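You operate a simulated robot arm through the tools that you are given. There is no shell and no other tool. Be economical: measure what you need, move in short steps, check, and stop when the job is done.

The job below is to be done with a simulated robot arm. You get a single attempt, and the scene is never put back.

JOB
Bleed the radiator with the key, catching the water in the cup.
Fine: cup under the valve first; shut the screw once water comes; key back in its block, cup back.

The check looks at the end state, three seconds after you hand in, the way a careful person would. Anything else that was tipped, shoved, dropped, spilled or broken makes it a failure.

ROBOT AND FRAMES
A 7-joint arm with a two-finger parallel gripper, fixed in place. Base frame: the origin is at the foot of the arm, x ahead of it, y to its left, z up. Readings come in mm, degrees, newtons and seconds.
With the tool pointing down near the work surface it reaches from about 220 to 680 mm from the base axis. Its first joint turns from -66.0 to 66.0 degrees. Payload 2.4 kg.
Tool frame: the origin (TCP) lies between the finger pads and is the grasp point; the fingertips stand 30 mm ahead of it; z points along the fingers, y is the line along which they close. Largest opening 94 mm; finger width 28, thickness 10; the body of the gripper, 50 by 96 mm, starts 55 mm behind the TCP.
Orientation is that of the tool frame in the base frame, as a unit quaternion [x, y, z, w]. With the fingers straight down and closing along the base's y, the tool's x points along the base's -x, its y along +y and its z along -z.

CONTROLS
- The arm moves only by the tool nudge_tool. Its argument "plan" is text: rows parted by semicolons, each of 7 numbers parted by spaces: the shift along the tool's x, y, z in mm, then the turn, a rotation vector about the tool's x, y, z in degrees, then the gripper command, from -1 (fully open) to 1 (shut), values between in proportion. In form: dx dy dz rx ry rz hand; .... A call has 1 to 12 rows; each row shifts and turns the commanded pose from where the row before left it, along the tool's axes as they then stand. A row lasts 0.2 s, in which the tool goes at most 50 mm and 8.6 degrees; a call with a longer step from one row to the next is refused whole, and so is a gripper value outside its range. A pose out of reach is approached as far as the arm can. The call stops where the force on the tool passes 40 N (or 10 N more than at its start, if that is more) or the arm is blocked; 0.2 s more then pass. Each finger travels about 153 mm/s and halts on what it meets, pressing with about 31 N; the grip force reading is that of the motor and also rises with nothing between the fingers. The clock runs only during rows and for 0.2 s after the last one: add rows that do not move to give the fingers time. The reply holds the time, the measured pose of the TCP, the force on the tool along the base axes, the opening and the grip force, in the units named above and with some noise, and new pictures: "pictures" is both (left out), scene, wrist or none.
- Cameras (640 x 400 px; columns grow to the right, rows downward): "scene" is fixed at [52.8, 492.5, 1446.8]; the picture's right is [-0.55, -0.84, 0.00], its down [-0.47, 0.30, -0.83] and it looks along [0.70, -0.45, -0.56] (base axes); focal length 323 px, centre (320, 200). "wrist" rides on the gripper at [76, 14, -102] in the tool frame; the picture's right is [-0.18, 0.98, 0.00], its down [-0.75, -0.14, -0.64] and it looks along [-0.63, -0.12, 0.77] (tool axes); focal length 243 px, centre (320, 200). There is no depth. A picture from a camera that has moved, and an enlarged one, comes with that camera's place and axes in the base frame and with its lens.
- enlarge(camera, box): a new picture of the part [left, top, right, bottom] of that camera's present view, enlarged. It takes no simulated time.
- sign_off(): hands the job in; it is judged then, once.

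Go step by step. Nothing tells you positions but the pictures and the camera data: compare them with the known pose of the tool, close in by small moves and look again before you grip or let go. The budget is 120 turns and 200 pictures, counting those below and the enlarged ones. Unless the task says otherwise, let go and move clear before handing in, and close with one line.

The tools are called after "Request:" by a JSON object that holds its "op" and its "data". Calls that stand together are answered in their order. nudge_tool: Moves the arm, as the interface text tells. Its arguments: {"type":"object","properties":{"plan":{"type":"string"},"pictures":{"type":"string","enum":["both","scene","wrist","none"]}},"required":["plan"]} The other tools are called the same way: enlarge (camera, box) takes an enlarged picture of a part of a camera's view; sign_off () hands the job in.

At the start:

```text
t: 0.0
tcp_pos: [375.3, 136.0, 1218.3]
tool_rot: [-0.001, 1.0, 0.0, -0.001]
force: [-0.1, -0.4, -0.2]
finger_gap: 93.9
grip_force: 0.1
```

scene: 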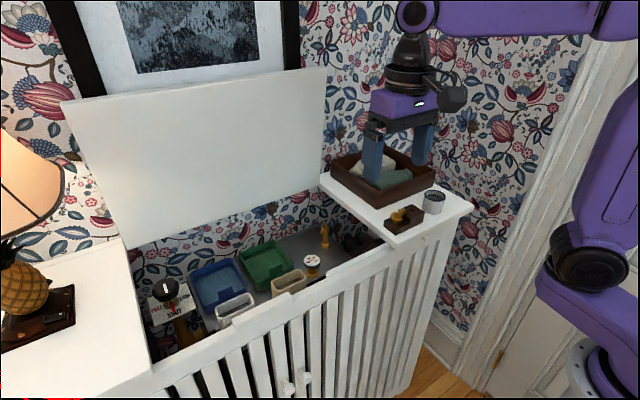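
wrist: 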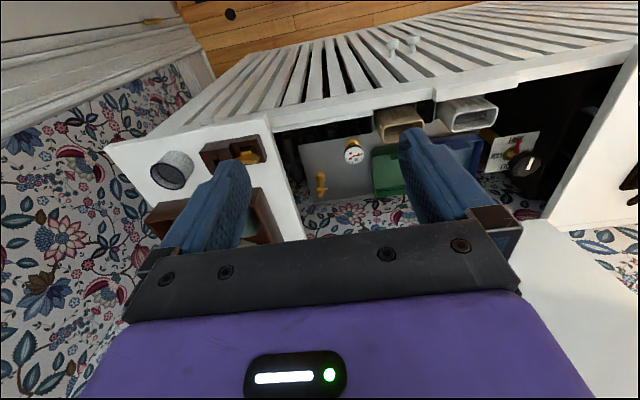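

I see a radiator cabinet with the lid up; a small shelf on the right holds a metal cup, a brass key in a block and a tray. I'll enlarge the views before moving.

Request:
{"op": "enlarge", "data": {"camera": "scene", "box": [310, 140, 480, 250]}}

Request:
{"op": "enlarge", "data": {"camera": "scene", "box": [130, 210, 390, 370]}}

Request:
{"op": "enlarge", "data": {"camera": "wrist", "box": [270, 80, 560, 260]}}

Request:
{"op": "enlarge", "data": {"camera": "wrist", "box": [100, 100, 340, 250]}}

```text
3.64 times, centred on (395, 195) of scene
camera zoom: at [52.8, 492.5, 1446.8], right [-0.55, -0.84, 0.0], down [-0.47, 0.3, -0.83], along [0.7, -0.45, -0.56], focal length 1175 px, centre (47, 218)
```

zoom: 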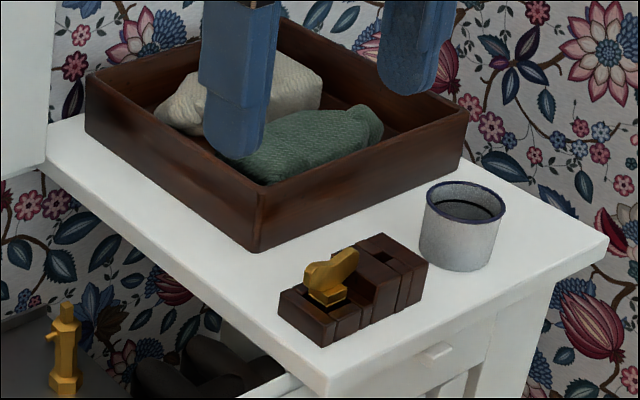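

```text
2.46 times, centred on (260, 290) of scene
camera zoom: at [52.8, 492.5, 1446.8], right [-0.55, -0.84, 0.0], down [-0.47, 0.3, -0.83], along [0.7, -0.45, -0.56], focal length 795 px, centre (468, -22)
```

zoom: 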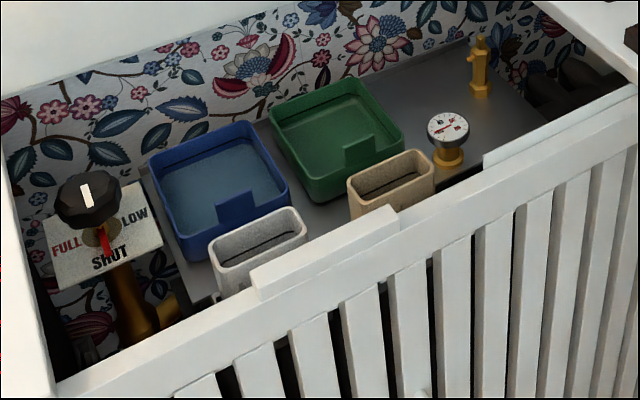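

```text
2.21 times, centred on (415, 170) of wrist
camera zoom: at [300.5, 149.4, 1320.4], right [0.18, 0.98, 0.0], down [0.75, -0.14, 0.64], along [0.63, -0.12, -0.77], focal length 535 px, centre (110, 266)
```

zoom: 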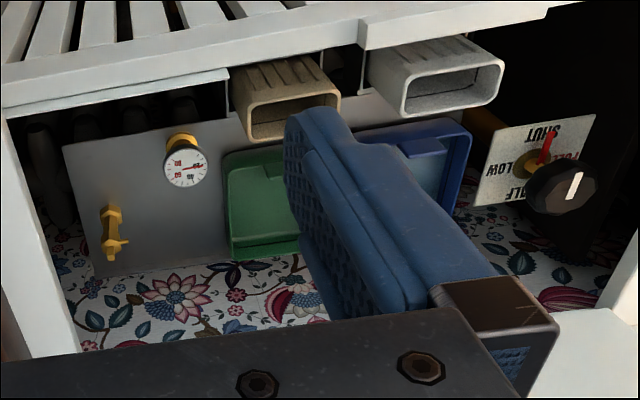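

```text
2.67 times, centred on (220, 175) of wrist
camera zoom: at [300.5, 149.4, 1320.4], right [0.18, 0.98, 0.0], down [0.75, -0.14, 0.64], along [0.63, -0.12, -0.77], focal length 647 px, centre (587, 267)
```

zoom: 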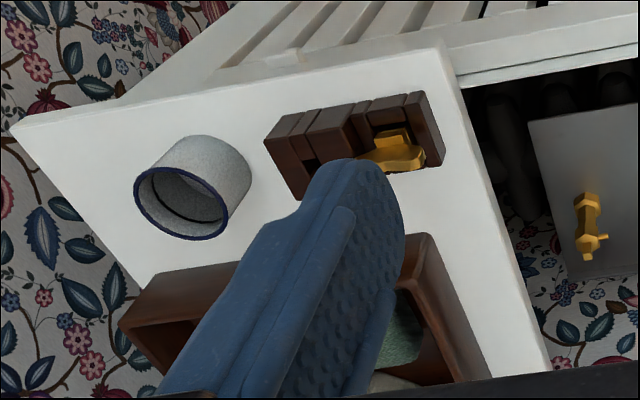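

The key handle is near (466, 6, 990), the cup rim near (477, -133, 992), and a brass fitting is near (670, 80, 824). I'll move the wrist camera nearer to inspect the fitting.

Request:
{"op": "nudge_tool", "data": {"plan": "-26 0 38 0 0 0 -1;-26 0 38 0 0 0 -1;-26 0 38 0 0 0 -1;-26 0 38 0 0 0 -1;0 0 0 0 0 0 -1", "pictures": "both"}}

Request:
{"op": "enlarge", "data": {"camera": "wrist", "box": [120, 60, 400, 240]}}

Request:
{"op": "enlarge", "data": {"camera": "scene", "box": [290, 210, 370, 260]}}

```text
t: 1.2
tcp_pos: [479.6, 135.3, 1067.1]
tool_rot: [0.0, 1.0, 0.0, 0.001]
force: [0.1, -0.6, -0.4]
finger_gap: 93.9
grip_force: 0.0
camera wrist: at [405.2, 149.0, 1169.6], right [0.18, 0.98, 0.0], down [0.75, -0.14, 0.64], along [0.63, -0.12, -0.77], focal length 243 px, centre (320, 200)
```

scene: 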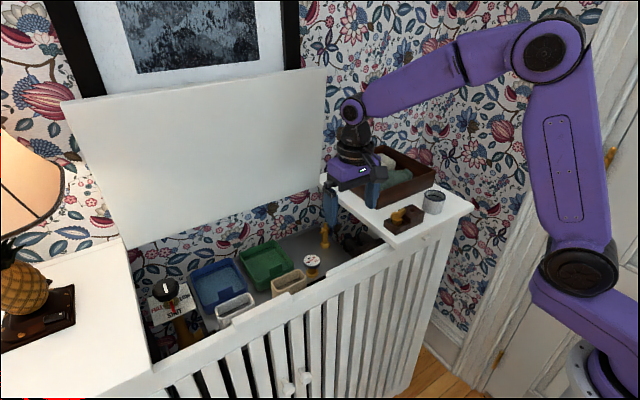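
wrist: 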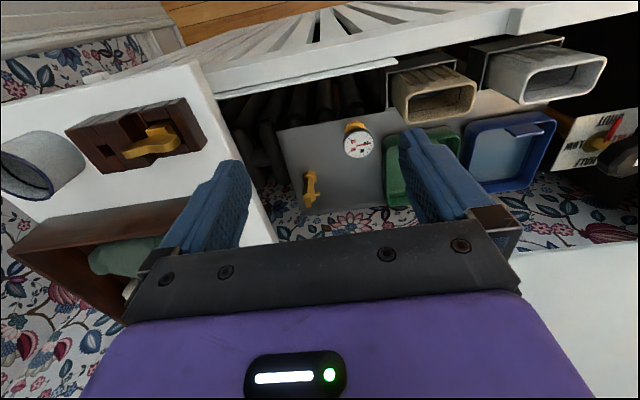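

```text
2.22 times, centred on (260, 150) of wrist
camera zoom: at [405.2, 149.0, 1169.6], right [0.18, 0.98, 0.0], down [0.75, -0.14, 0.64], along [0.63, -0.12, -0.77], focal length 539 px, centre (453, 311)
```

zoom: 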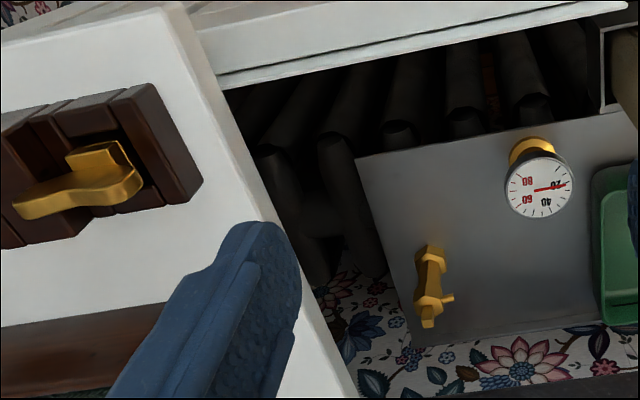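

```text
8.00 times, centred on (330, 235) of scene
camera zoom: at [52.8, 492.5, 1446.8], right [-0.55, -0.84, 0.0], down [-0.47, 0.3, -0.83], along [0.7, -0.45, -0.56], focal length 2585 px, centre (240, -80)
```

zoom: 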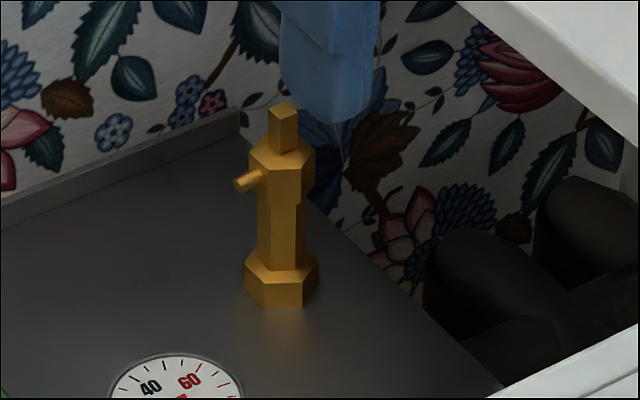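

The bleed valve stands upright near (659, 83), with a square head at z≈871 and a nozzle facing +y at z≈838, above a plate at z≈784. I'll turn the tool 90° and test the reach above that spot.

Request:
{"op": "nudge_tool", "data": {"plan": "0 0 0 0 0 8.2 0;0 0 0 0 0 8.2 0;0 0 0 0 0 8.2 0;0 0 0 0 0 8.2 0;0 0 0 0 0 8.2 0;0 0 0 0 0 8.2 0;0 0 0 0 0 8.2 0;0 0 0 0 0 8.2 0;0 0 0 0 0 8.2 0;0 0 0 0 0 8.2 0;0 0 0 0 0 8 0;0 0 0 0 0 0 0", "pictures": "none"}}

Request:
{"op": "nudge_tool", "data": {"plan": "10 44 10 0 0 0 0;10 44 10 0 0 0 0;10 44 10 0 0 0 0;10 44 10 0 0 0 0;0 0 0 0 0 0 0"}}

Request:
{"op": "enlarge", "data": {"camera": "wrist", "box": [240, 60, 480, 210]}}

```text
t: 3.8
tcp_pos: [479.6, 135.4, 1066.6]
tool_rot: [0.708, 0.706, -0.001, -0.001]
force: [-0.7, 0.1, 0.0]
finger_gap: 46.8
grip_force: 0.1
```

```text
t: 5.0
tcp_pos: [654.9, 176.8, 1025.1]
tool_rot: [0.707, 0.707, -0.001, -0.001]
force: [-0.8, -1.1, 0.7]
finger_gap: 47.4
grip_force: 0.1
camera wrist: at [670.5, 251.2, 1127.5], right [0.98, -0.18, 0.0], down [-0.14, -0.75, 0.64], along [-0.12, -0.63, -0.77], focal length 243 px, centre (320, 200)
```

scene: 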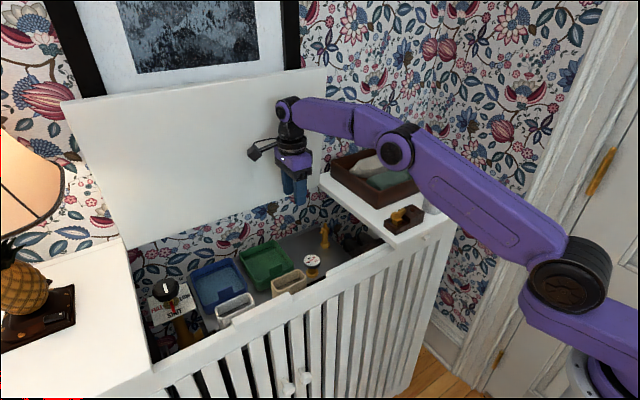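
wrist: 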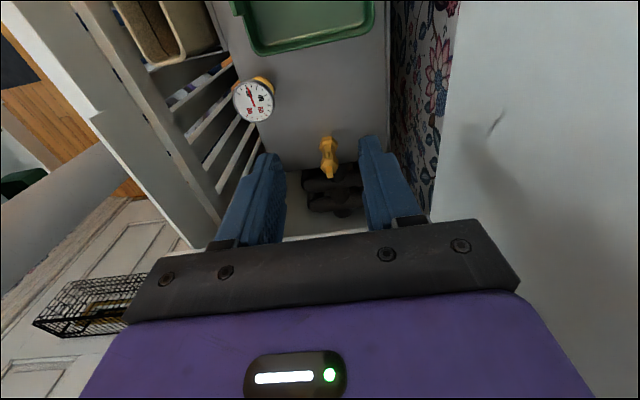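

```text
2.67 times, centred on (360, 135) of wrist
camera zoom: at [670.5, 251.2, 1127.5], right [0.98, -0.18, 0.0], down [-0.14, -0.75, 0.64], along [-0.12, -0.63, -0.77], focal length 647 px, centre (213, 373)
```

zoom: 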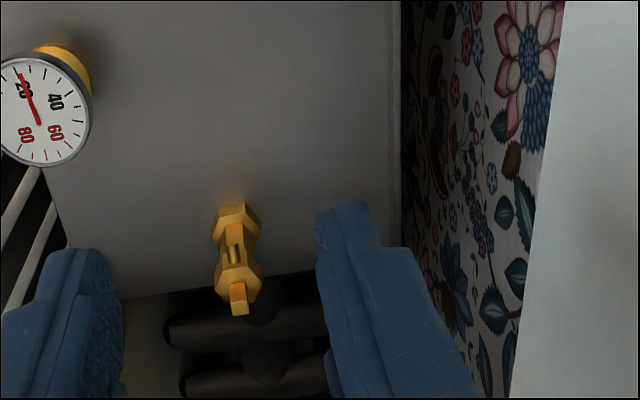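

Reach is fine up here. I'll test lower down, left of the valve in clear space, to check reach and get a close view of the nozzle.

Request:
{"op": "nudge_tool", "data": {"plan": "-2 0 46 0 0 0 0;-2 0 46 0 0 0 0;0 0 45 0 0 0 0;0 0 0 0 0 0 0"}}

Request:
{"op": "enlarge", "data": {"camera": "wrist", "box": [220, 60, 460, 210]}}

```text
t: 6.0
tcp_pos: [655.9, 170.5, 889.2]
tool_rot: [0.707, 0.707, 0.0, 0.0]
force: [-0.2, 0.5, -0.1]
finger_gap: 47.0
grip_force: 0.0
camera wrist: at [671.2, 247.0, 990.5], right [0.98, -0.18, 0.0], down [-0.14, -0.75, 0.64], along [-0.12, -0.63, -0.77], focal length 243 px, centre (320, 200)
```

scene: 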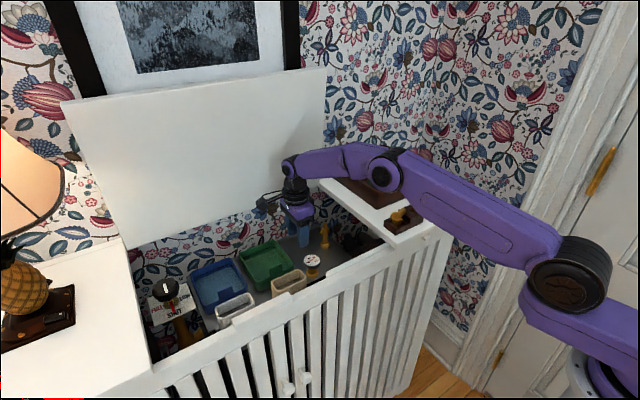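
wrist: 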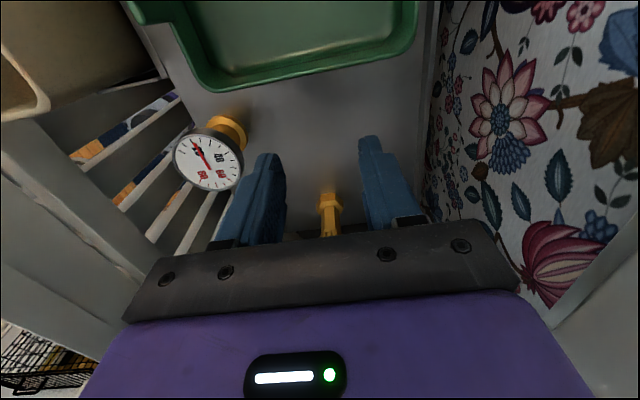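

```text
2.67 times, centred on (340, 135) of wrist
camera zoom: at [671.2, 247.0, 990.5], right [0.98, -0.18, 0.0], down [-0.14, -0.75, 0.64], along [-0.12, -0.63, -0.77], focal length 647 px, centre (267, 373)
```

zoom: 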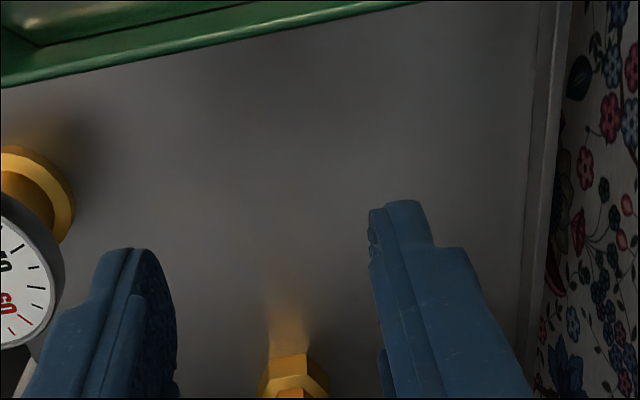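

Reach is still good. I'll go on down to cup-placing height beside the valve.

Request:
{"op": "nudge_tool", "data": {"plan": "-20 2 20 0 0 0 0;-20 2 25 0 0 0 0;0 0 25 0 0 0 0;0 0 0 0 0 0 0"}}

Request:
{"op": "enlarge", "data": {"camera": "scene", "box": [250, 170, 410, 270]}}

Request:
{"op": "enlarge", "data": {"camera": "wrist", "box": [220, 120, 460, 270]}}

```text
t: 6.8
tcp_pos: [661.3, 131.9, 830.0]
tool_rot: [0.707, 0.707, 0.001, 0.002]
force: [2.4, -0.6, 5.1]
finger_gap: 45.9
grip_force: 0.1
stopped in row 4: the force on the tool passed its limit (the readings are from after the stop); the commanded pose is now the measured one
camera wrist: at [676.6, 206.8, 931.8], right [0.98, -0.18, 0.0], down [-0.14, -0.75, 0.64], along [-0.12, -0.63, -0.77], focal length 243 px, centre (320, 200)
```

scene: 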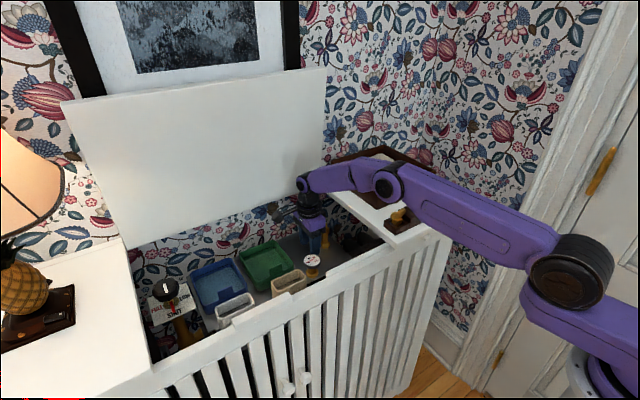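
wrist: 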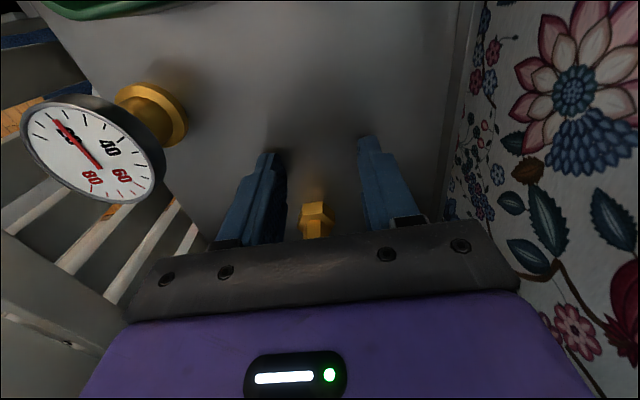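

```text
4.00 times, centred on (330, 220) of scene
camera zoom: at [52.7, 492.5, 1446.8], right [-0.55, -0.84, 0.0], down [-0.47, 0.3, -0.83], along [0.7, -0.45, -0.56], focal length 1293 px, centre (280, 120)
```

zoom: 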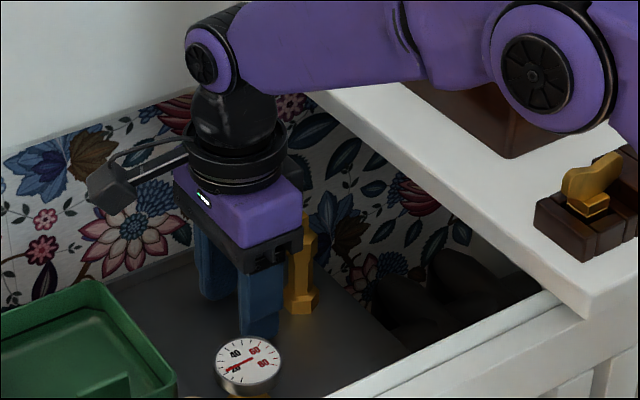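

```text
2.67 times, centred on (340, 195) of wrist
camera zoom: at [676.6, 206.8, 931.8], right [0.98, -0.18, 0.0], down [-0.14, -0.75, 0.64], along [-0.12, -0.63, -0.77], focal length 647 px, centre (267, 213)
```

zoom: 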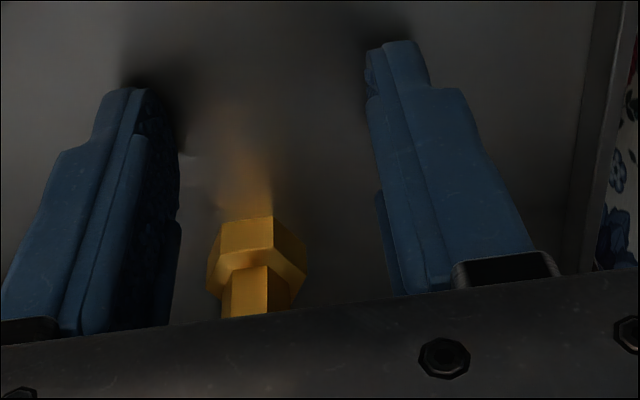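

The move stopped on force at z=830, with the fingertips at about 800. I'll probe gently to learn the plate height.

Request:
{"op": "nudge_tool", "data": {"plan": "0 0 -6 0 0 0 0;0 0 0 0 0 0 0", "pictures": "none"}}

Request:
{"op": "nudge_tool", "data": {"plan": "0 0 2 0 0 0 0;0 0 2 0 0 0 0;0 0 2 0 0 0 0;0 0 2 0 0 0 0;0 0 2 0 0 0 0;0 0 0 0 0 0 0", "pictures": "none"}}

```text
t: 7.4
tcp_pos: [661.1, 131.4, 835.1]
tool_rot: [0.707, 0.708, -0.001, -0.001]
force: [0.5, -0.3, -1.4]
finger_gap: 47.1
grip_force: 0.0
```

```text
t: 8.7
tcp_pos: [663.0, 131.2, 830.7]
tool_rot: [0.707, 0.707, 0.002, 0.002]
force: [-5.7, -1.9, 6.9]
finger_gap: 49.8
grip_force: 2.8
stopped in row 6: the force on the tool passed its limit (the readings are from after the stop); the commanded pose is now the measured one
```

Contact comes at TCP z≈831, so the plate is at z≈800. Re-deriving with that, the valve axis is near (651, 89), the head at z≈885 and the nozzle tip near (651, 104, 855). Next I'll look at the cup.

Request:
{"op": "nudge_tool", "data": {"plan": "0 0 -40 0 0 0 0;0 0 -46 0 0 0 0;0 0 -46 0 0 0 0;0 0 -46 0 0 0 0;0 0 -46 0 0 0 0;0 0 -26 0 0 0 0;-30 -38 0 0 0 0 -0.5;-30 -38 0 0 0 0 -0.7;-30 -38 0 0 0 0 -0.7;-30 -38 0 0 0 0 -0.7;-30 -38 0 0 0 0 -0.7;-30 0 0 0 0 0 -0.7", "pictures": "none"}}

Request:
{"op": "enlarge", "data": {"camera": "wrist", "box": [0, 0, 640, 400]}}

Request:
{"op": "enlarge", "data": {"camera": "scene", "box": [250, 170, 490, 320]}}

Request:
{"op": "enlarge", "data": {"camera": "scene", "box": [300, 205, 364, 245]}}

```text
t: 11.3
tcp_pos: [471.9, -49.4, 1079.5]
tool_rot: [0.707, 0.707, 0.002, 0.003]
force: [-0.9, 0.1, 1.0]
finger_gap: 79.7
grip_force: 0.1
```

```text
1.00 times, centred on (320, 200) of wrist
camera zoom: at [485.6, 26.6, 1180.1], right [0.98, -0.18, 0.01], down [-0.15, -0.75, 0.64], along [-0.11, -0.63, -0.77], focal length 243 px, centre (320, 200)
```

zoom: 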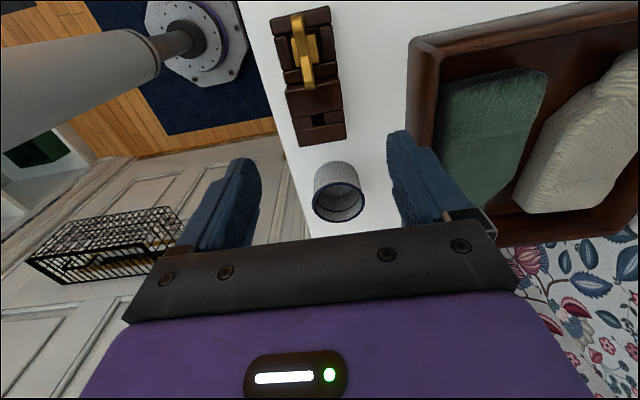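

```text
2.67 times, centred on (370, 245) of scene
camera zoom: at [52.7, 492.5, 1446.8], right [-0.55, -0.84, 0.0], down [-0.47, 0.3, -0.83], along [0.7, -0.45, -0.56], focal length 862 px, centre (187, 80)
```

zoom: 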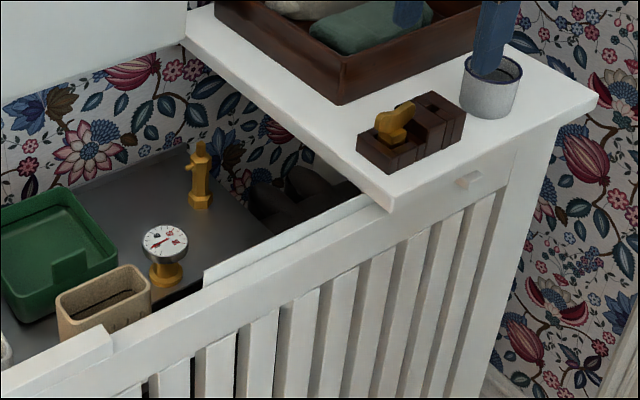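

```text
10.00 times, centred on (332, 225) of scene
camera zoom: at [52.7, 492.5, 1446.8], right [-0.55, -0.84, 0.0], down [-0.47, 0.3, -0.83], along [0.7, -0.45, -0.56], focal length 3232 px, centre (200, -50)
```

zoom: 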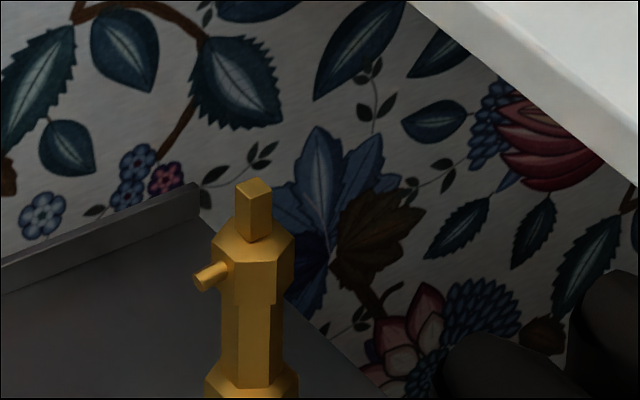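

The square head is aligned with the base axes, and the cup is about 56 mm across at (477, -132). I'll zoom in on the cup and key.

Request:
{"op": "enlarge", "data": {"camera": "wrist", "box": [258, 0, 418, 100]}}

Request:
{"op": "enlarge", "data": {"camera": "wrist", "box": [258, 130, 418, 230]}}

Request:
{"op": "enlarge", "data": {"camera": "scene", "box": [374, 172, 454, 222]}}

```text
4.00 times, centred on (338, 50) of wrist
camera zoom: at [485.6, 26.6, 1180.1], right [0.98, -0.18, 0.01], down [-0.15, -0.75, 0.64], along [-0.11, -0.63, -0.77], focal length 970 px, centre (248, 800)
```

zoom: 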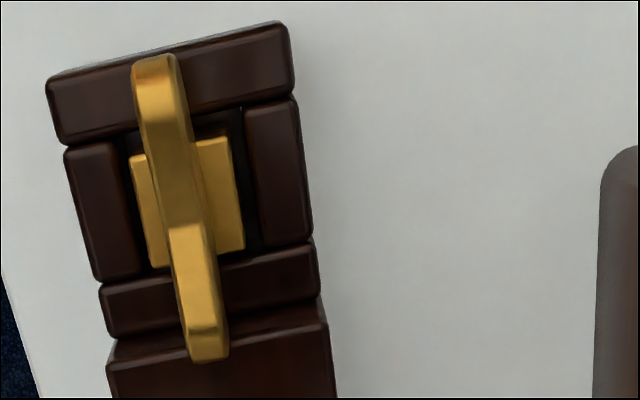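

```text
4.00 times, centred on (338, 180) of wrist
camera zoom: at [485.6, 26.6, 1180.1], right [0.98, -0.18, 0.01], down [-0.15, -0.75, 0.64], along [-0.11, -0.63, -0.77], focal length 970 px, centre (248, 280)
```

zoom: 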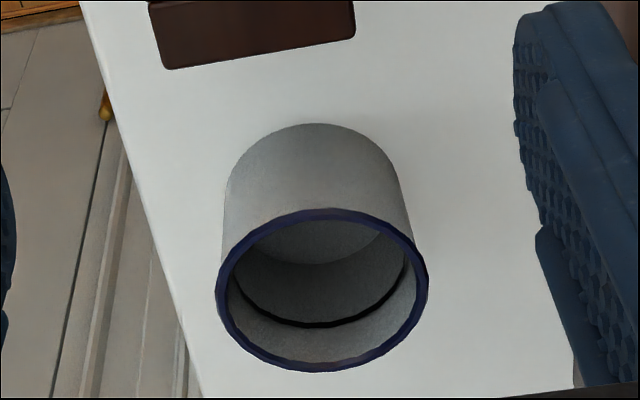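

```text
8.00 times, centred on (414, 197) of scene
camera zoom: at [52.7, 492.5, 1446.8], right [-0.55, -0.84, 0.0], down [-0.47, 0.3, -0.83], along [0.7, -0.45, -0.56], focal length 2585 px, centre (-432, 224)
```

zoom: 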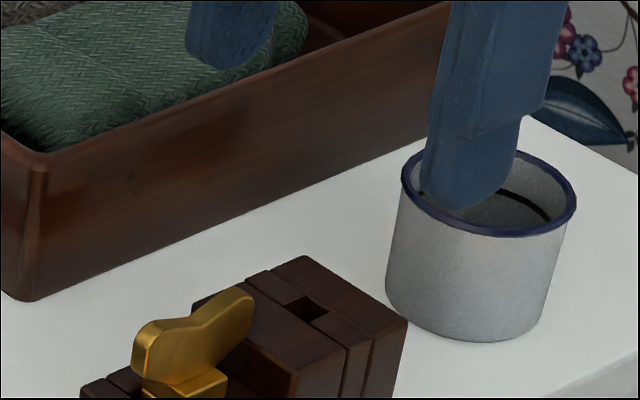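

The key's wing lies along y and is thin in x, so the current finger orientation suits it as well as the cup. I'll go above the cup and check alignment.

Request:
{"op": "nudge_tool", "data": {"plan": "-41.5 2.7 15 0 0 0 -0.7;-41.5 2.7 15 0 0 0 -0.7;0 0 15 0 0 0 -0.7;0 0 0 0 0 0 -0.7"}}

Request:
{"op": "enlarge", "data": {"camera": "scene", "box": [374, 152, 486, 222]}}

```text
t: 12.3
tcp_pos: [476.5, -130.6, 1032.3]
tool_rot: [0.707, 0.707, 0.003, 0.001]
force: [-0.6, 0.9, 0.5]
finger_gap: 79.8
grip_force: 0.0
camera wrist: at [491.7, -55.5, 1134.1], right [0.98, -0.18, 0.01], down [-0.14, -0.75, 0.64], along [-0.11, -0.63, -0.77], focal length 243 px, centre (320, 200)
```

scene: 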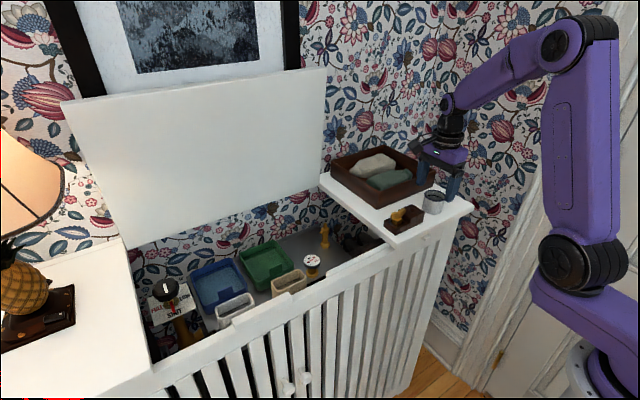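
wrist: 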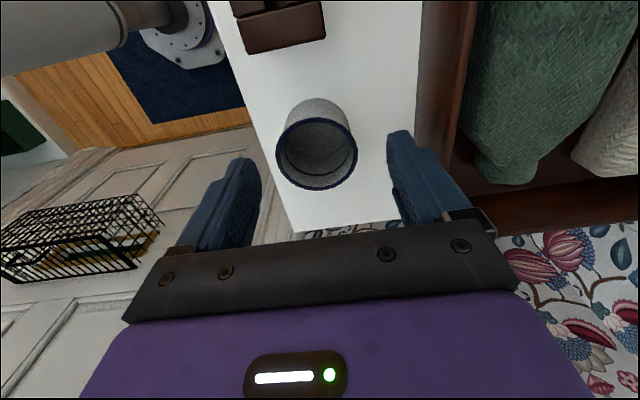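

```text
5.71 times, centred on (430, 187) of scene
camera zoom: at [52.8, 492.5, 1446.8], right [-0.55, -0.84, 0.0], down [-0.47, 0.3, -0.83], along [0.7, -0.45, -0.56], focal length 1846 px, centre (-309, 274)
```

zoom: 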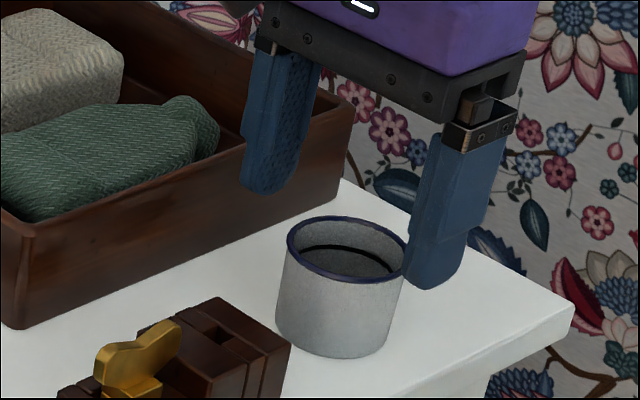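

Aligned within about 1 mm. I'll descend and grip the cup.

Request:
{"op": "nudge_tool", "data": {"plan": "-1 0.5 16 0 0 0 -0.7;0 0 16 0 0 0 -0.7;0 0 14 0 0 0 -0.7;0 0 0 0 0 0 -0.7", "pictures": "none"}}

Request:
{"op": "enlarge", "data": {"camera": "scene", "box": [374, 152, 486, 222]}}

Request:
{"op": "enlarge", "data": {"camera": "wrist", "box": [160, 40, 480, 240]}}

```text
t: 13.3
tcp_pos: [477.5, -131.5, 986.9]
tool_rot: [0.707, 0.707, 0.003, 0.002]
force: [-0.3, 1.0, -0.1]
finger_gap: 79.9
grip_force: 0.0
```

```text
5.71 times, centred on (430, 187) of scene
camera zoom: at [52.8, 492.5, 1446.8], right [-0.55, -0.84, 0.0], down [-0.47, 0.3, -0.83], along [0.7, -0.45, -0.56], focal length 1846 px, centre (-309, 274)
```

zoom: 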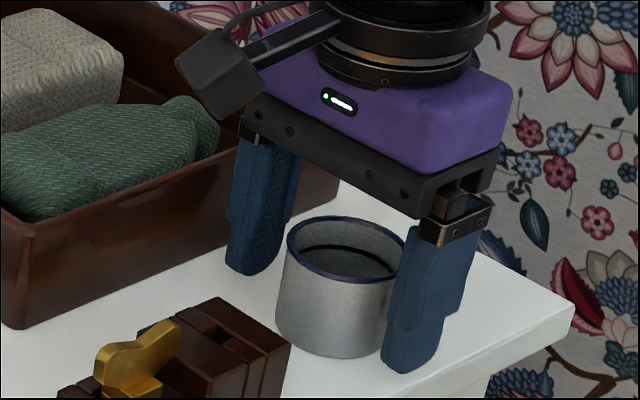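

```text
2.00 times, centred on (320, 140) of wrist
camera zoom: at [492.3, -56.9, 1088.6], right [0.98, -0.18, 0.01], down [-0.15, -0.75, 0.64], along [-0.11, -0.63, -0.77], focal length 485 px, centre (320, 320)
```

zoom: 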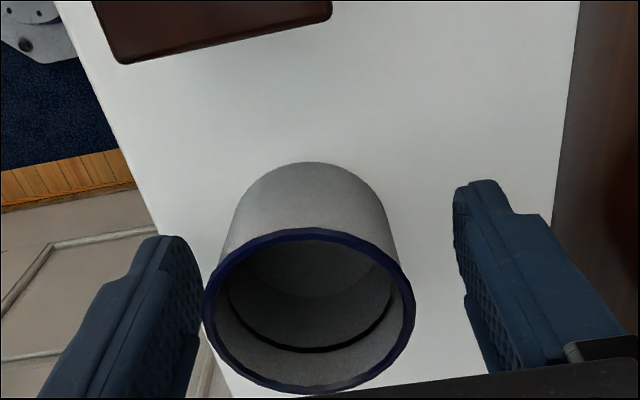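

The cup is centred between the fingers. I'll close and lift a little.

Request:
{"op": "nudge_tool", "data": {"plan": "0 -1 1 0 0 0 -0.3;0 0 0 0 0 0 0.2;0 0 0 0 0 0 0.2;0 0 0 0 0 0 0.2", "pictures": "none"}}

Request:
{"op": "nudge_tool", "data": {"plan": "0 0 -10 0 0 0 0.2;0 0 -15 0 0 0 0.2;0 0 0 0 0 0 0.2", "pictures": "none"}}

Request:
{"op": "enlarge", "data": {"camera": "scene", "box": [374, 152, 486, 222]}}

Request:
{"op": "enlarge", "data": {"camera": "wrist", "box": [160, 40, 480, 240]}}

```text
t: 14.3
tcp_pos: [476.9, -132.3, 986.3]
tool_rot: [0.707, 0.707, 0.002, 0.003]
force: [-1.0, -0.2, 0.6]
finger_gap: 50.4
grip_force: 31.3
```

```text
t: 15.1
tcp_pos: [476.9, -133.3, 1011.4]
tool_rot: [0.707, 0.708, 0.003, 0.003]
force: [0.2, 0.6, -1.5]
finger_gap: 50.6
grip_force: 31.4
```

```text
5.71 times, centred on (430, 187) of scene
camera zoom: at [52.8, 492.5, 1446.8], right [-0.55, -0.84, 0.0], down [-0.47, 0.3, -0.83], along [0.7, -0.45, -0.56], focal length 1846 px, centre (-309, 274)
```

zoom: 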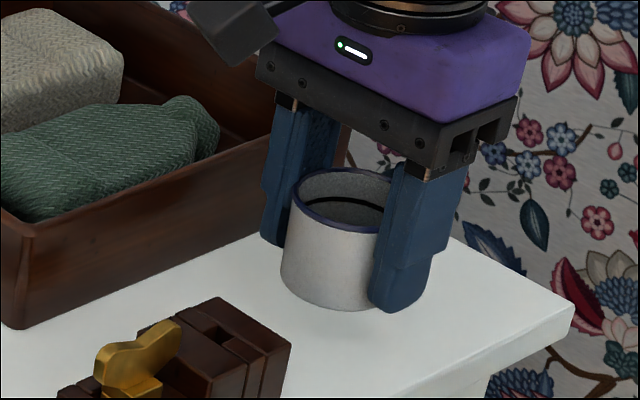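

```text
2.00 times, centred on (320, 140) of wrist
camera zoom: at [491.0, -57.1, 1113.0], right [0.98, -0.18, 0.01], down [-0.15, -0.75, 0.64], along [-0.11, -0.63, -0.77], focal length 485 px, centre (320, 320)
```

zoom: 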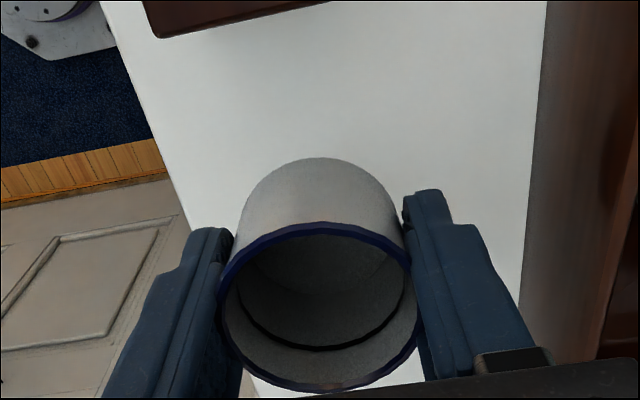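

The cup is held securely (body 50.5 mm across). I'll carry it up and over to beside the valve.

Request:
{"op": "nudge_tool", "data": {"plan": "0 0 -30 0 0 0 0.2;0 0 -45 0 0 0 0.2;0 0 -35 0 0 0 0.2;20 14 0 0 0 0 0.2;39 25 0 0 0 0 0.2;39 25 0 0 0 0 0.2;39 25 0 0 0 0 0.2;39 25 0 0 0 0 0.2;39 25 0 0 0 0 0.2;39 25 0 0 0 0 0.2;23 10 0 0 0 0 0.2;0 0 0 0 0 0 0.2", "pictures": "none"}}

Request:
{"op": "nudge_tool", "data": {"plan": "0 0 30 0 0 0 0.2;0 0 45 0 0 0 0.2;0 0 45 0 0 0 0.2;0 0 45 0 0 0 0.2;0 0 30 0 0 0 0.2;0 0 25 0 0 0 0.2;0 0 0 0 0 0 0.2"}}

Request:
{"op": "enlarge", "data": {"camera": "scene", "box": [266, 180, 378, 250]}}

```text
t: 17.7
tcp_pos: [643.8, 143.2, 1121.2]
tool_rot: [0.707, 0.707, 0.001, 0.002]
force: [-0.5, 0.0, -1.1]
finger_gap: 50.3
grip_force: 30.5
out of reach, approached as far as the arm can: row 11
```

```text
t: 19.3
tcp_pos: [646.1, 144.0, 901.7]
tool_rot: [0.707, 0.707, 0.002, 0.003]
force: [-0.3, -0.2, -0.6]
finger_gap: 50.6
grip_force: 31.0
camera wrist: at [660.8, 219.2, 1003.0], right [0.98, -0.18, 0.01], down [-0.15, -0.75, 0.64], along [-0.11, -0.63, -0.77], focal length 243 px, centre (320, 200)
```

scene: 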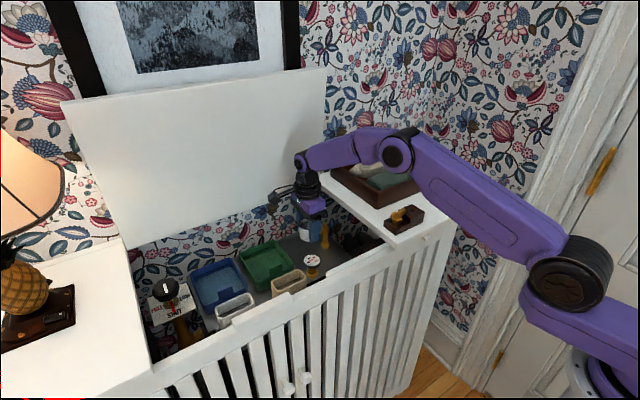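
wrist: 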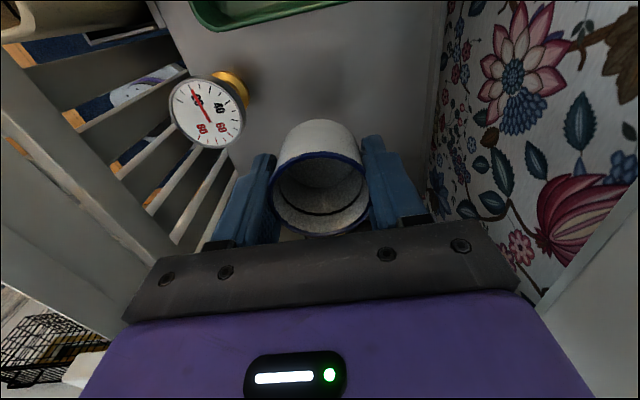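

```text
5.71 times, centred on (322, 215) of scene
camera zoom: at [52.8, 492.5, 1446.8], right [-0.55, -0.84, 0.0], down [-0.47, 0.3, -0.83], along [0.7, -0.45, -0.56], focal length 1846 px, centre (309, 114)
```

zoom: 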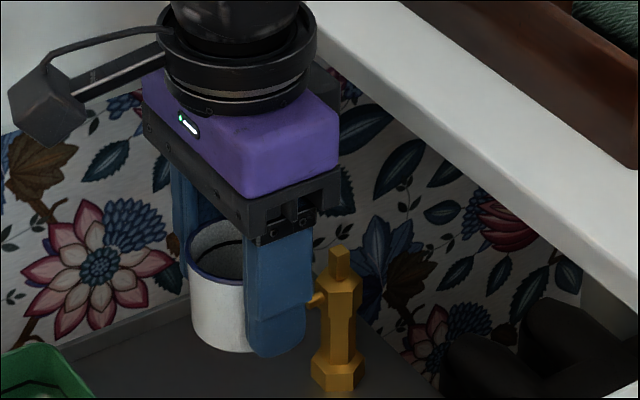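

The cup is held level beside the valve. I'll descend at y=144 and correct x by +4 on the way.

Request:
{"op": "nudge_tool", "data": {"plan": "0 2 25 0 0 0 0.2;0 2 25 0 0 0 0.2;0 0 10 0 0 0 0.2;0 0 0 0 0 0 0.2"}}

Request:
{"op": "enlarge", "data": {"camera": "scene", "box": [290, 200, 370, 250]}}

Request:
{"op": "enlarge", "data": {"camera": "wrist", "box": [200, 80, 456, 240]}}

```text
t: 20.3
tcp_pos: [650.7, 145.4, 841.3]
tool_rot: [0.707, 0.708, 0.004, 0.001]
force: [-0.5, -0.6, -0.6]
finger_gap: 50.5
grip_force: 30.8
camera wrist: at [665.3, 219.6, 942.9], right [0.98, -0.18, 0.01], down [-0.15, -0.75, 0.64], along [-0.11, -0.63, -0.77], focal length 243 px, centre (320, 200)
```

scene: 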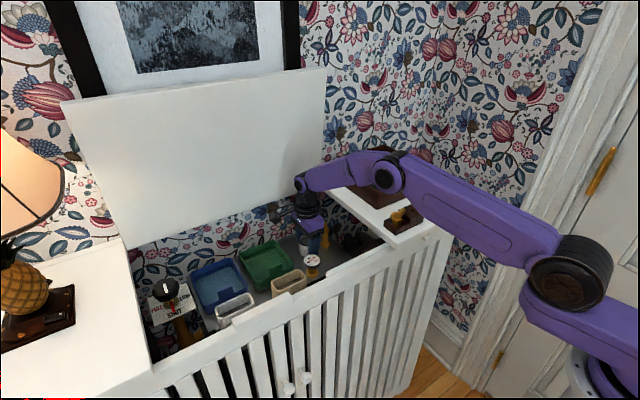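
wrist: 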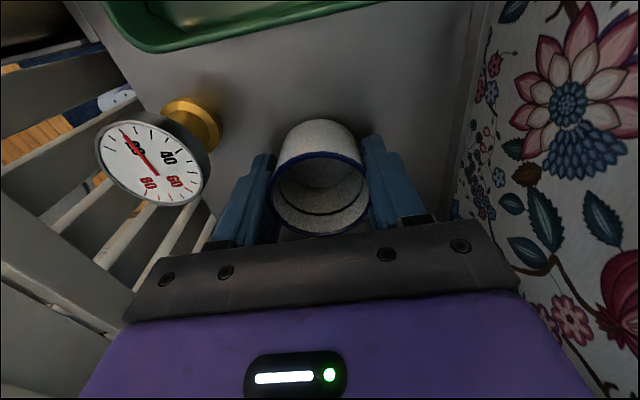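

```text
8.00 times, centred on (330, 225) of scene
camera zoom: at [52.8, 492.5, 1446.8], right [-0.55, -0.84, 0.0], down [-0.47, 0.3, -0.83], along [0.7, -0.45, -0.56], focal length 2585 px, centre (240, 0)
```

zoom: 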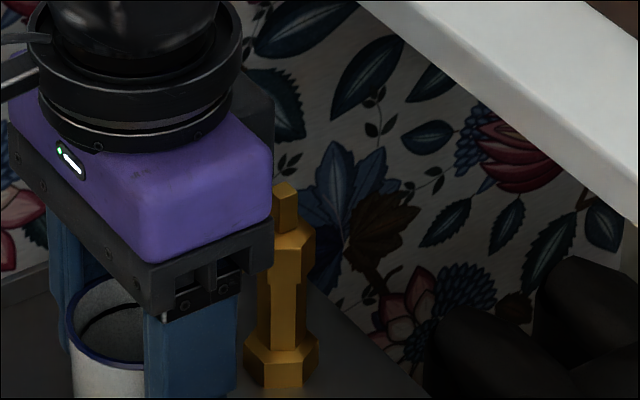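

```text
2.50 times, centred on (328, 160) of wrist
camera zoom: at [665.3, 219.6, 942.9], right [0.98, -0.18, 0.01], down [-0.15, -0.75, 0.64], along [-0.11, -0.63, -0.77], focal length 606 px, centre (300, 300)
```

zoom: 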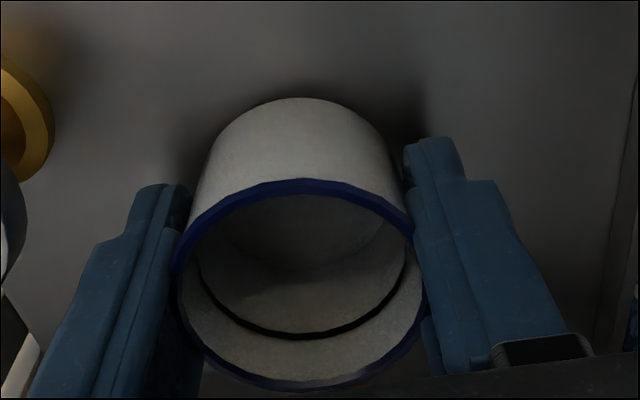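

Now I'll slide the cup toward the valve in small steps just above the plate.

Request:
{"op": "nudge_tool", "data": {"plan": "-4 0 1 0 0 0 0.2;-4 0 0 0 0 0 0.2;-3 0 0 0 0 0 0.2;-2 0 0 0 0 0 0.2;0 0 0 0 0 0 0.2", "pictures": "none"}}

Request:
{"op": "enlarge", "data": {"camera": "scene", "box": [290, 210, 370, 260]}}

Request:
{"op": "enlarge", "data": {"camera": "wrist", "box": [200, 80, 456, 240]}}

```text
t: 21.5
tcp_pos: [650.6, 131.0, 840.1]
tool_rot: [0.707, 0.707, 0.002, 0.003]
force: [0.2, 1.2, -0.6]
finger_gap: 50.6
grip_force: 31.0
```

```text
8.00 times, centred on (330, 235) of scene
camera zoom: at [52.8, 492.5, 1446.8], right [-0.55, -0.84, 0.0], down [-0.47, 0.3, -0.83], along [0.7, -0.45, -0.56], focal length 2585 px, centre (240, -80)
```

zoom: 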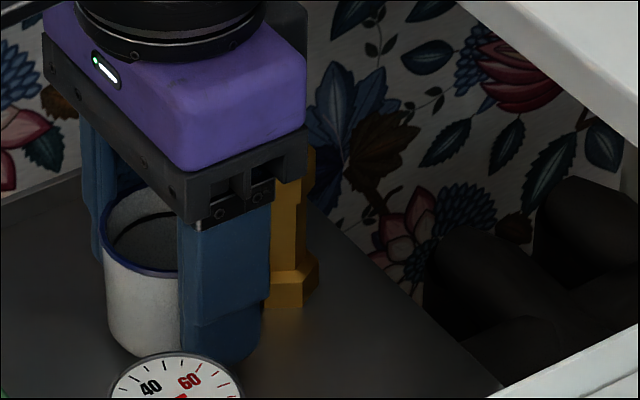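

```text
2.50 times, centred on (328, 160) of wrist
camera zoom: at [665.3, 206.1, 941.6], right [0.98, -0.18, 0.01], down [-0.15, -0.75, 0.64], along [-0.11, -0.63, -0.77], focal length 606 px, centre (300, 300)
```

zoom: 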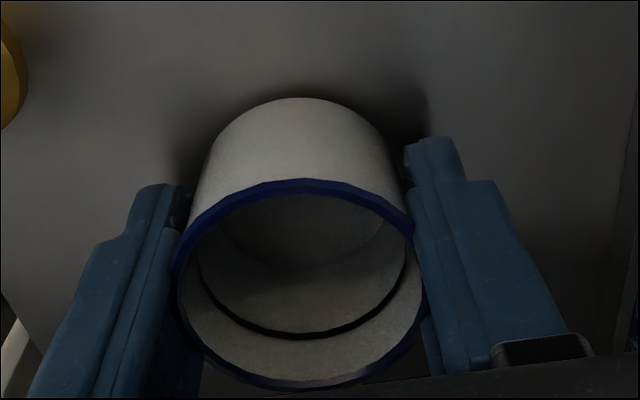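

I'm in place at y≈131, so I'll lower gently until it touches.

Request:
{"op": "nudge_tool", "data": {"plan": "0 0 1.5 0 0 0 0.2;0 0 1.5 0 0 0 0.2;0 0 0 0 0 0 0.2", "pictures": "none"}}

Request:
{"op": "nudge_tool", "data": {"plan": "0 0 0.7 0 0 0 0.2;0 0 0 0 0 0 0.2", "pictures": "none"}}

```text
t: 22.3
tcp_pos: [650.5, 131.4, 836.9]
tool_rot: [0.707, 0.707, 0.002, 0.003]
force: [0.5, -0.1, -1.0]
finger_gap: 50.5
grip_force: 31.5
```

```text
t: 22.9
tcp_pos: [650.5, 130.1, 836.0]
tool_rot: [0.707, 0.707, 0.002, 0.002]
force: [-0.3, 0.4, -0.2]
finger_gap: 50.7
grip_force: 31.0
```

Request:
{"op": "nudge_tool", "data": {"plan": "0 0 0.8 0 0 0 0.2;0 0 0 0 0 0 0.2", "pictures": "none"}}

Request:
{"op": "enlarge", "data": {"camera": "scene", "box": [290, 215, 370, 265]}}

```text
t: 23.5
tcp_pos: [651.1, 130.4, 837.2]
tool_rot: [0.707, 0.708, 0.003, 0.002]
force: [-1.4, 0.7, 5.1]
finger_gap: 50.5
grip_force: 31.5
```

```text
8.00 times, centred on (330, 240) of scene
camera zoom: at [52.7, 492.5, 1446.8], right [-0.55, -0.84, 0.0], down [-0.47, 0.3, -0.83], along [0.7, -0.45, -0.56], focal length 2585 px, centre (240, -120)
```

zoom: 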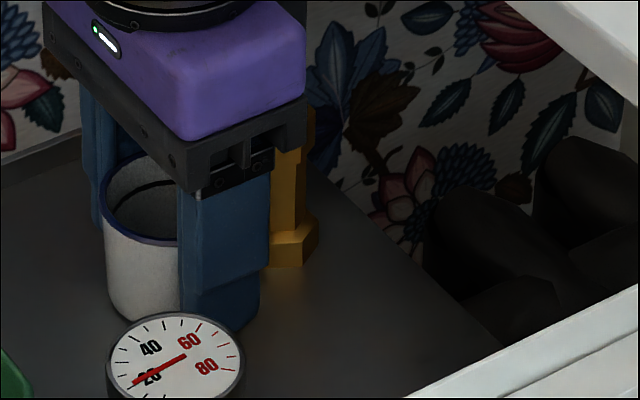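

The cup touches the plate (5 N). I'll open modestly, rise straight up and look.

Request:
{"op": "nudge_tool", "data": {"plan": "0 0 0 0 0 0 -0.4;0 0 0 0 0 0 -0.4;0 0 -10 0 0 0 -0.4;0 0 -30 0 0 0 -0.4;0 0 -45 0 0 0 -0.4;0 0 -45 0 0 0 -0.4;0 0 -45 0 0 0 -0.4;0 0 0 0 0 0 -0.4"}}

Request:
{"op": "enlarge", "data": {"camera": "scene", "box": [290, 215, 370, 265]}}

Request:
{"op": "enlarge", "data": {"camera": "wrist", "box": [240, 80, 400, 180]}}

```text
t: 25.3
tcp_pos: [648.7, 131.8, 1009.4]
tool_rot: [0.707, 0.707, 0.002, 0.002]
force: [-1.1, 0.6, 0.1]
finger_gap: 65.5
grip_force: 0.1
camera wrist: at [662.3, 206.6, 1111.7], right [0.98, -0.18, 0.01], down [-0.15, -0.75, 0.64], along [-0.11, -0.63, -0.77], focal length 243 px, centre (320, 200)
```

scene: 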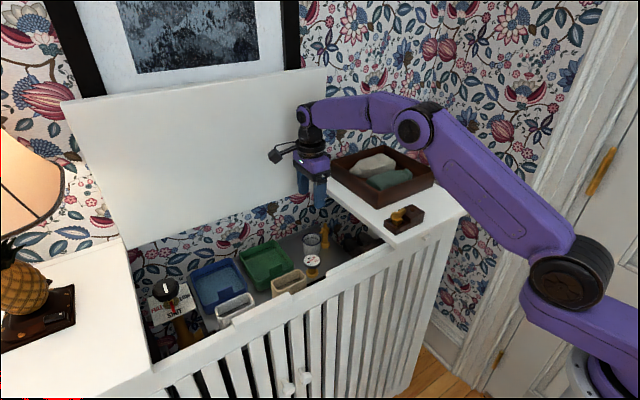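
wrist: 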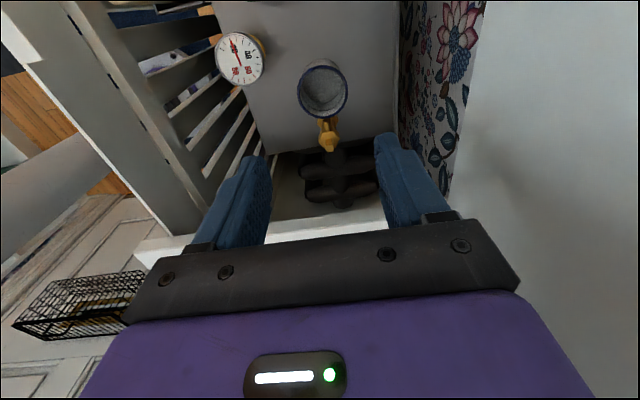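

```text
8.00 times, centred on (330, 240) of scene
camera zoom: at [52.8, 492.5, 1446.8], right [-0.55, -0.84, 0.0], down [-0.47, 0.3, -0.83], along [0.7, -0.45, -0.56], focal length 2585 px, centre (240, -120)
```

zoom: 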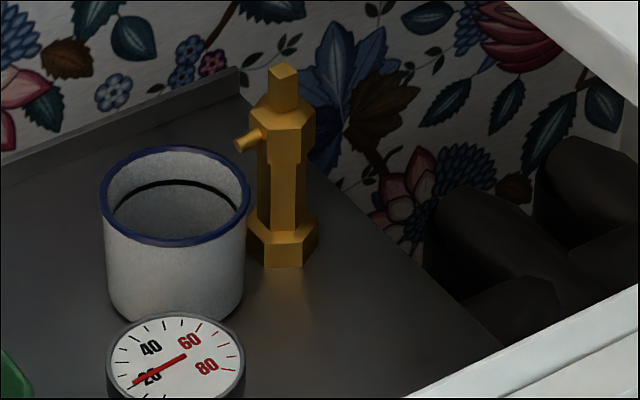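

```text
4.00 times, centred on (320, 130) of wrist
camera zoom: at [662.3, 206.6, 1111.7], right [0.98, -0.18, 0.01], down [-0.15, -0.75, 0.64], along [-0.11, -0.63, -0.77], focal length 970 px, centre (320, 480)
```

zoom: 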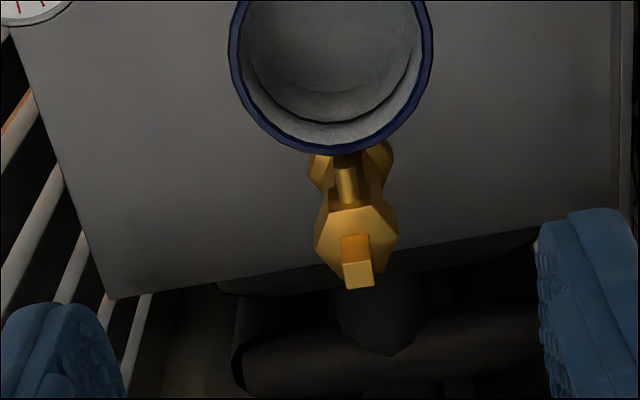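

The cup stands upright, but the nozzle tip (y≈102.4) falls slightly short of the rim's inner edge (≈108). I'll regrip and bring it about 6 mm closer.

Request:
{"op": "nudge_tool", "data": {"plan": "0 1 45 0 0 0 -0.4;0 1 45 0 0 0 -0.4;-1 0 45 0 0 0 -0.4;0 0 30 0 0 0 -0.4;0 0 6 0 0 0 -0.4;0 0 0 0 0 0 0.2;0 0 0 0 0 0 0.2;0 0 0 0 0 0 0.2", "pictures": "none"}}

Request:
{"op": "nudge_tool", "data": {"plan": "0 0 -1.5 0 0 0 0.2;-2 0 0 0 0 0 0.2;-1.5 0 0 0 0 0 0.2;0 0 0 0 0 0 0.2", "pictures": "none"}}

```text
t: 27.1
tcp_pos: [653.7, 130.9, 839.6]
tool_rot: [0.707, 0.707, 0.003, 0.003]
force: [0.6, 0.5, 0.7]
finger_gap: 50.6
grip_force: 31.0
```

```text
t: 28.1
tcp_pos: [654.8, 125.9, 841.3]
tool_rot: [0.707, 0.707, 0.002, 0.003]
force: [-0.3, 0.0, -0.4]
finger_gap: 50.4
grip_force: 31.1
```

Request:
{"op": "nudge_tool", "data": {"plan": "-1 -2 0 0 0 0 0.2;-1 0 0 0 0 0 0.2;0 0 0 0 0 0 0.2", "pictures": "none"}}

Request:
{"op": "nudge_tool", "data": {"plan": "-1 0 0 0 0 0 0.2;0 0 0 0 0 0 0.2", "pictures": "none"}}

```text
t: 28.9
tcp_pos: [650.2, 123.4, 840.8]
tool_rot: [0.707, 0.707, 0.002, 0.003]
force: [0.0, 0.0, -0.1]
finger_gap: 50.4
grip_force: 31.0
```

```text
t: 29.5
tcp_pos: [650.2, 122.9, 841.2]
tool_rot: [0.707, 0.707, 0.002, 0.001]
force: [-0.6, 0.9, -1.0]
finger_gap: 50.4
grip_force: 31.3
```

Request:
{"op": "nudge_tool", "data": {"plan": "-1 0 0 0 0 0 0.2;0 0 0 0 0 0 0.2", "pictures": "none"}}

Request:
{"op": "nudge_tool", "data": {"plan": "-1 0 0 0 0 0 0.2;0 0 0 0 0 0 0.2", "pictures": "none"}}

Request:
{"op": "enlarge", "data": {"camera": "scene", "box": [290, 215, 370, 265]}}

```text
t: 30.1
tcp_pos: [651.2, 122.9, 840.0]
tool_rot: [0.707, 0.707, 0.003, 0.002]
force: [0.5, 7.2, 0.0]
finger_gap: 50.4
grip_force: 31.3
```

```text
t: 30.7
tcp_pos: [651.3, 122.7, 841.9]
tool_rot: [0.707, 0.708, 0.003, 0.001]
force: [-0.7, 12.9, 0.5]
finger_gap: 50.8
grip_force: 31.1
```

```text
8.00 times, centred on (330, 240) of scene
camera zoom: at [52.8, 492.8, 1446.7], right [-0.55, -0.84, 0.0], down [-0.47, 0.3, -0.83], along [0.7, -0.45, -0.56], focal length 2585 px, centre (240, -120)
```

zoom: 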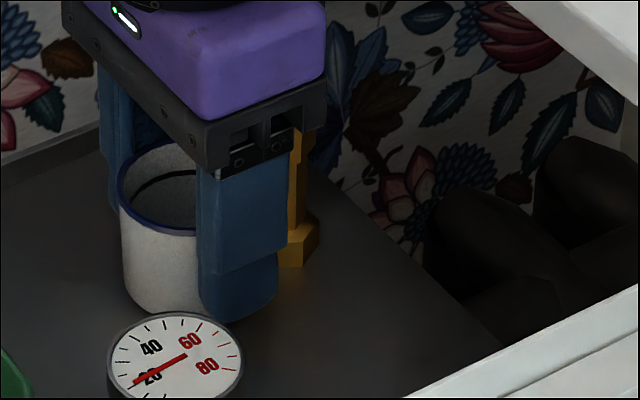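

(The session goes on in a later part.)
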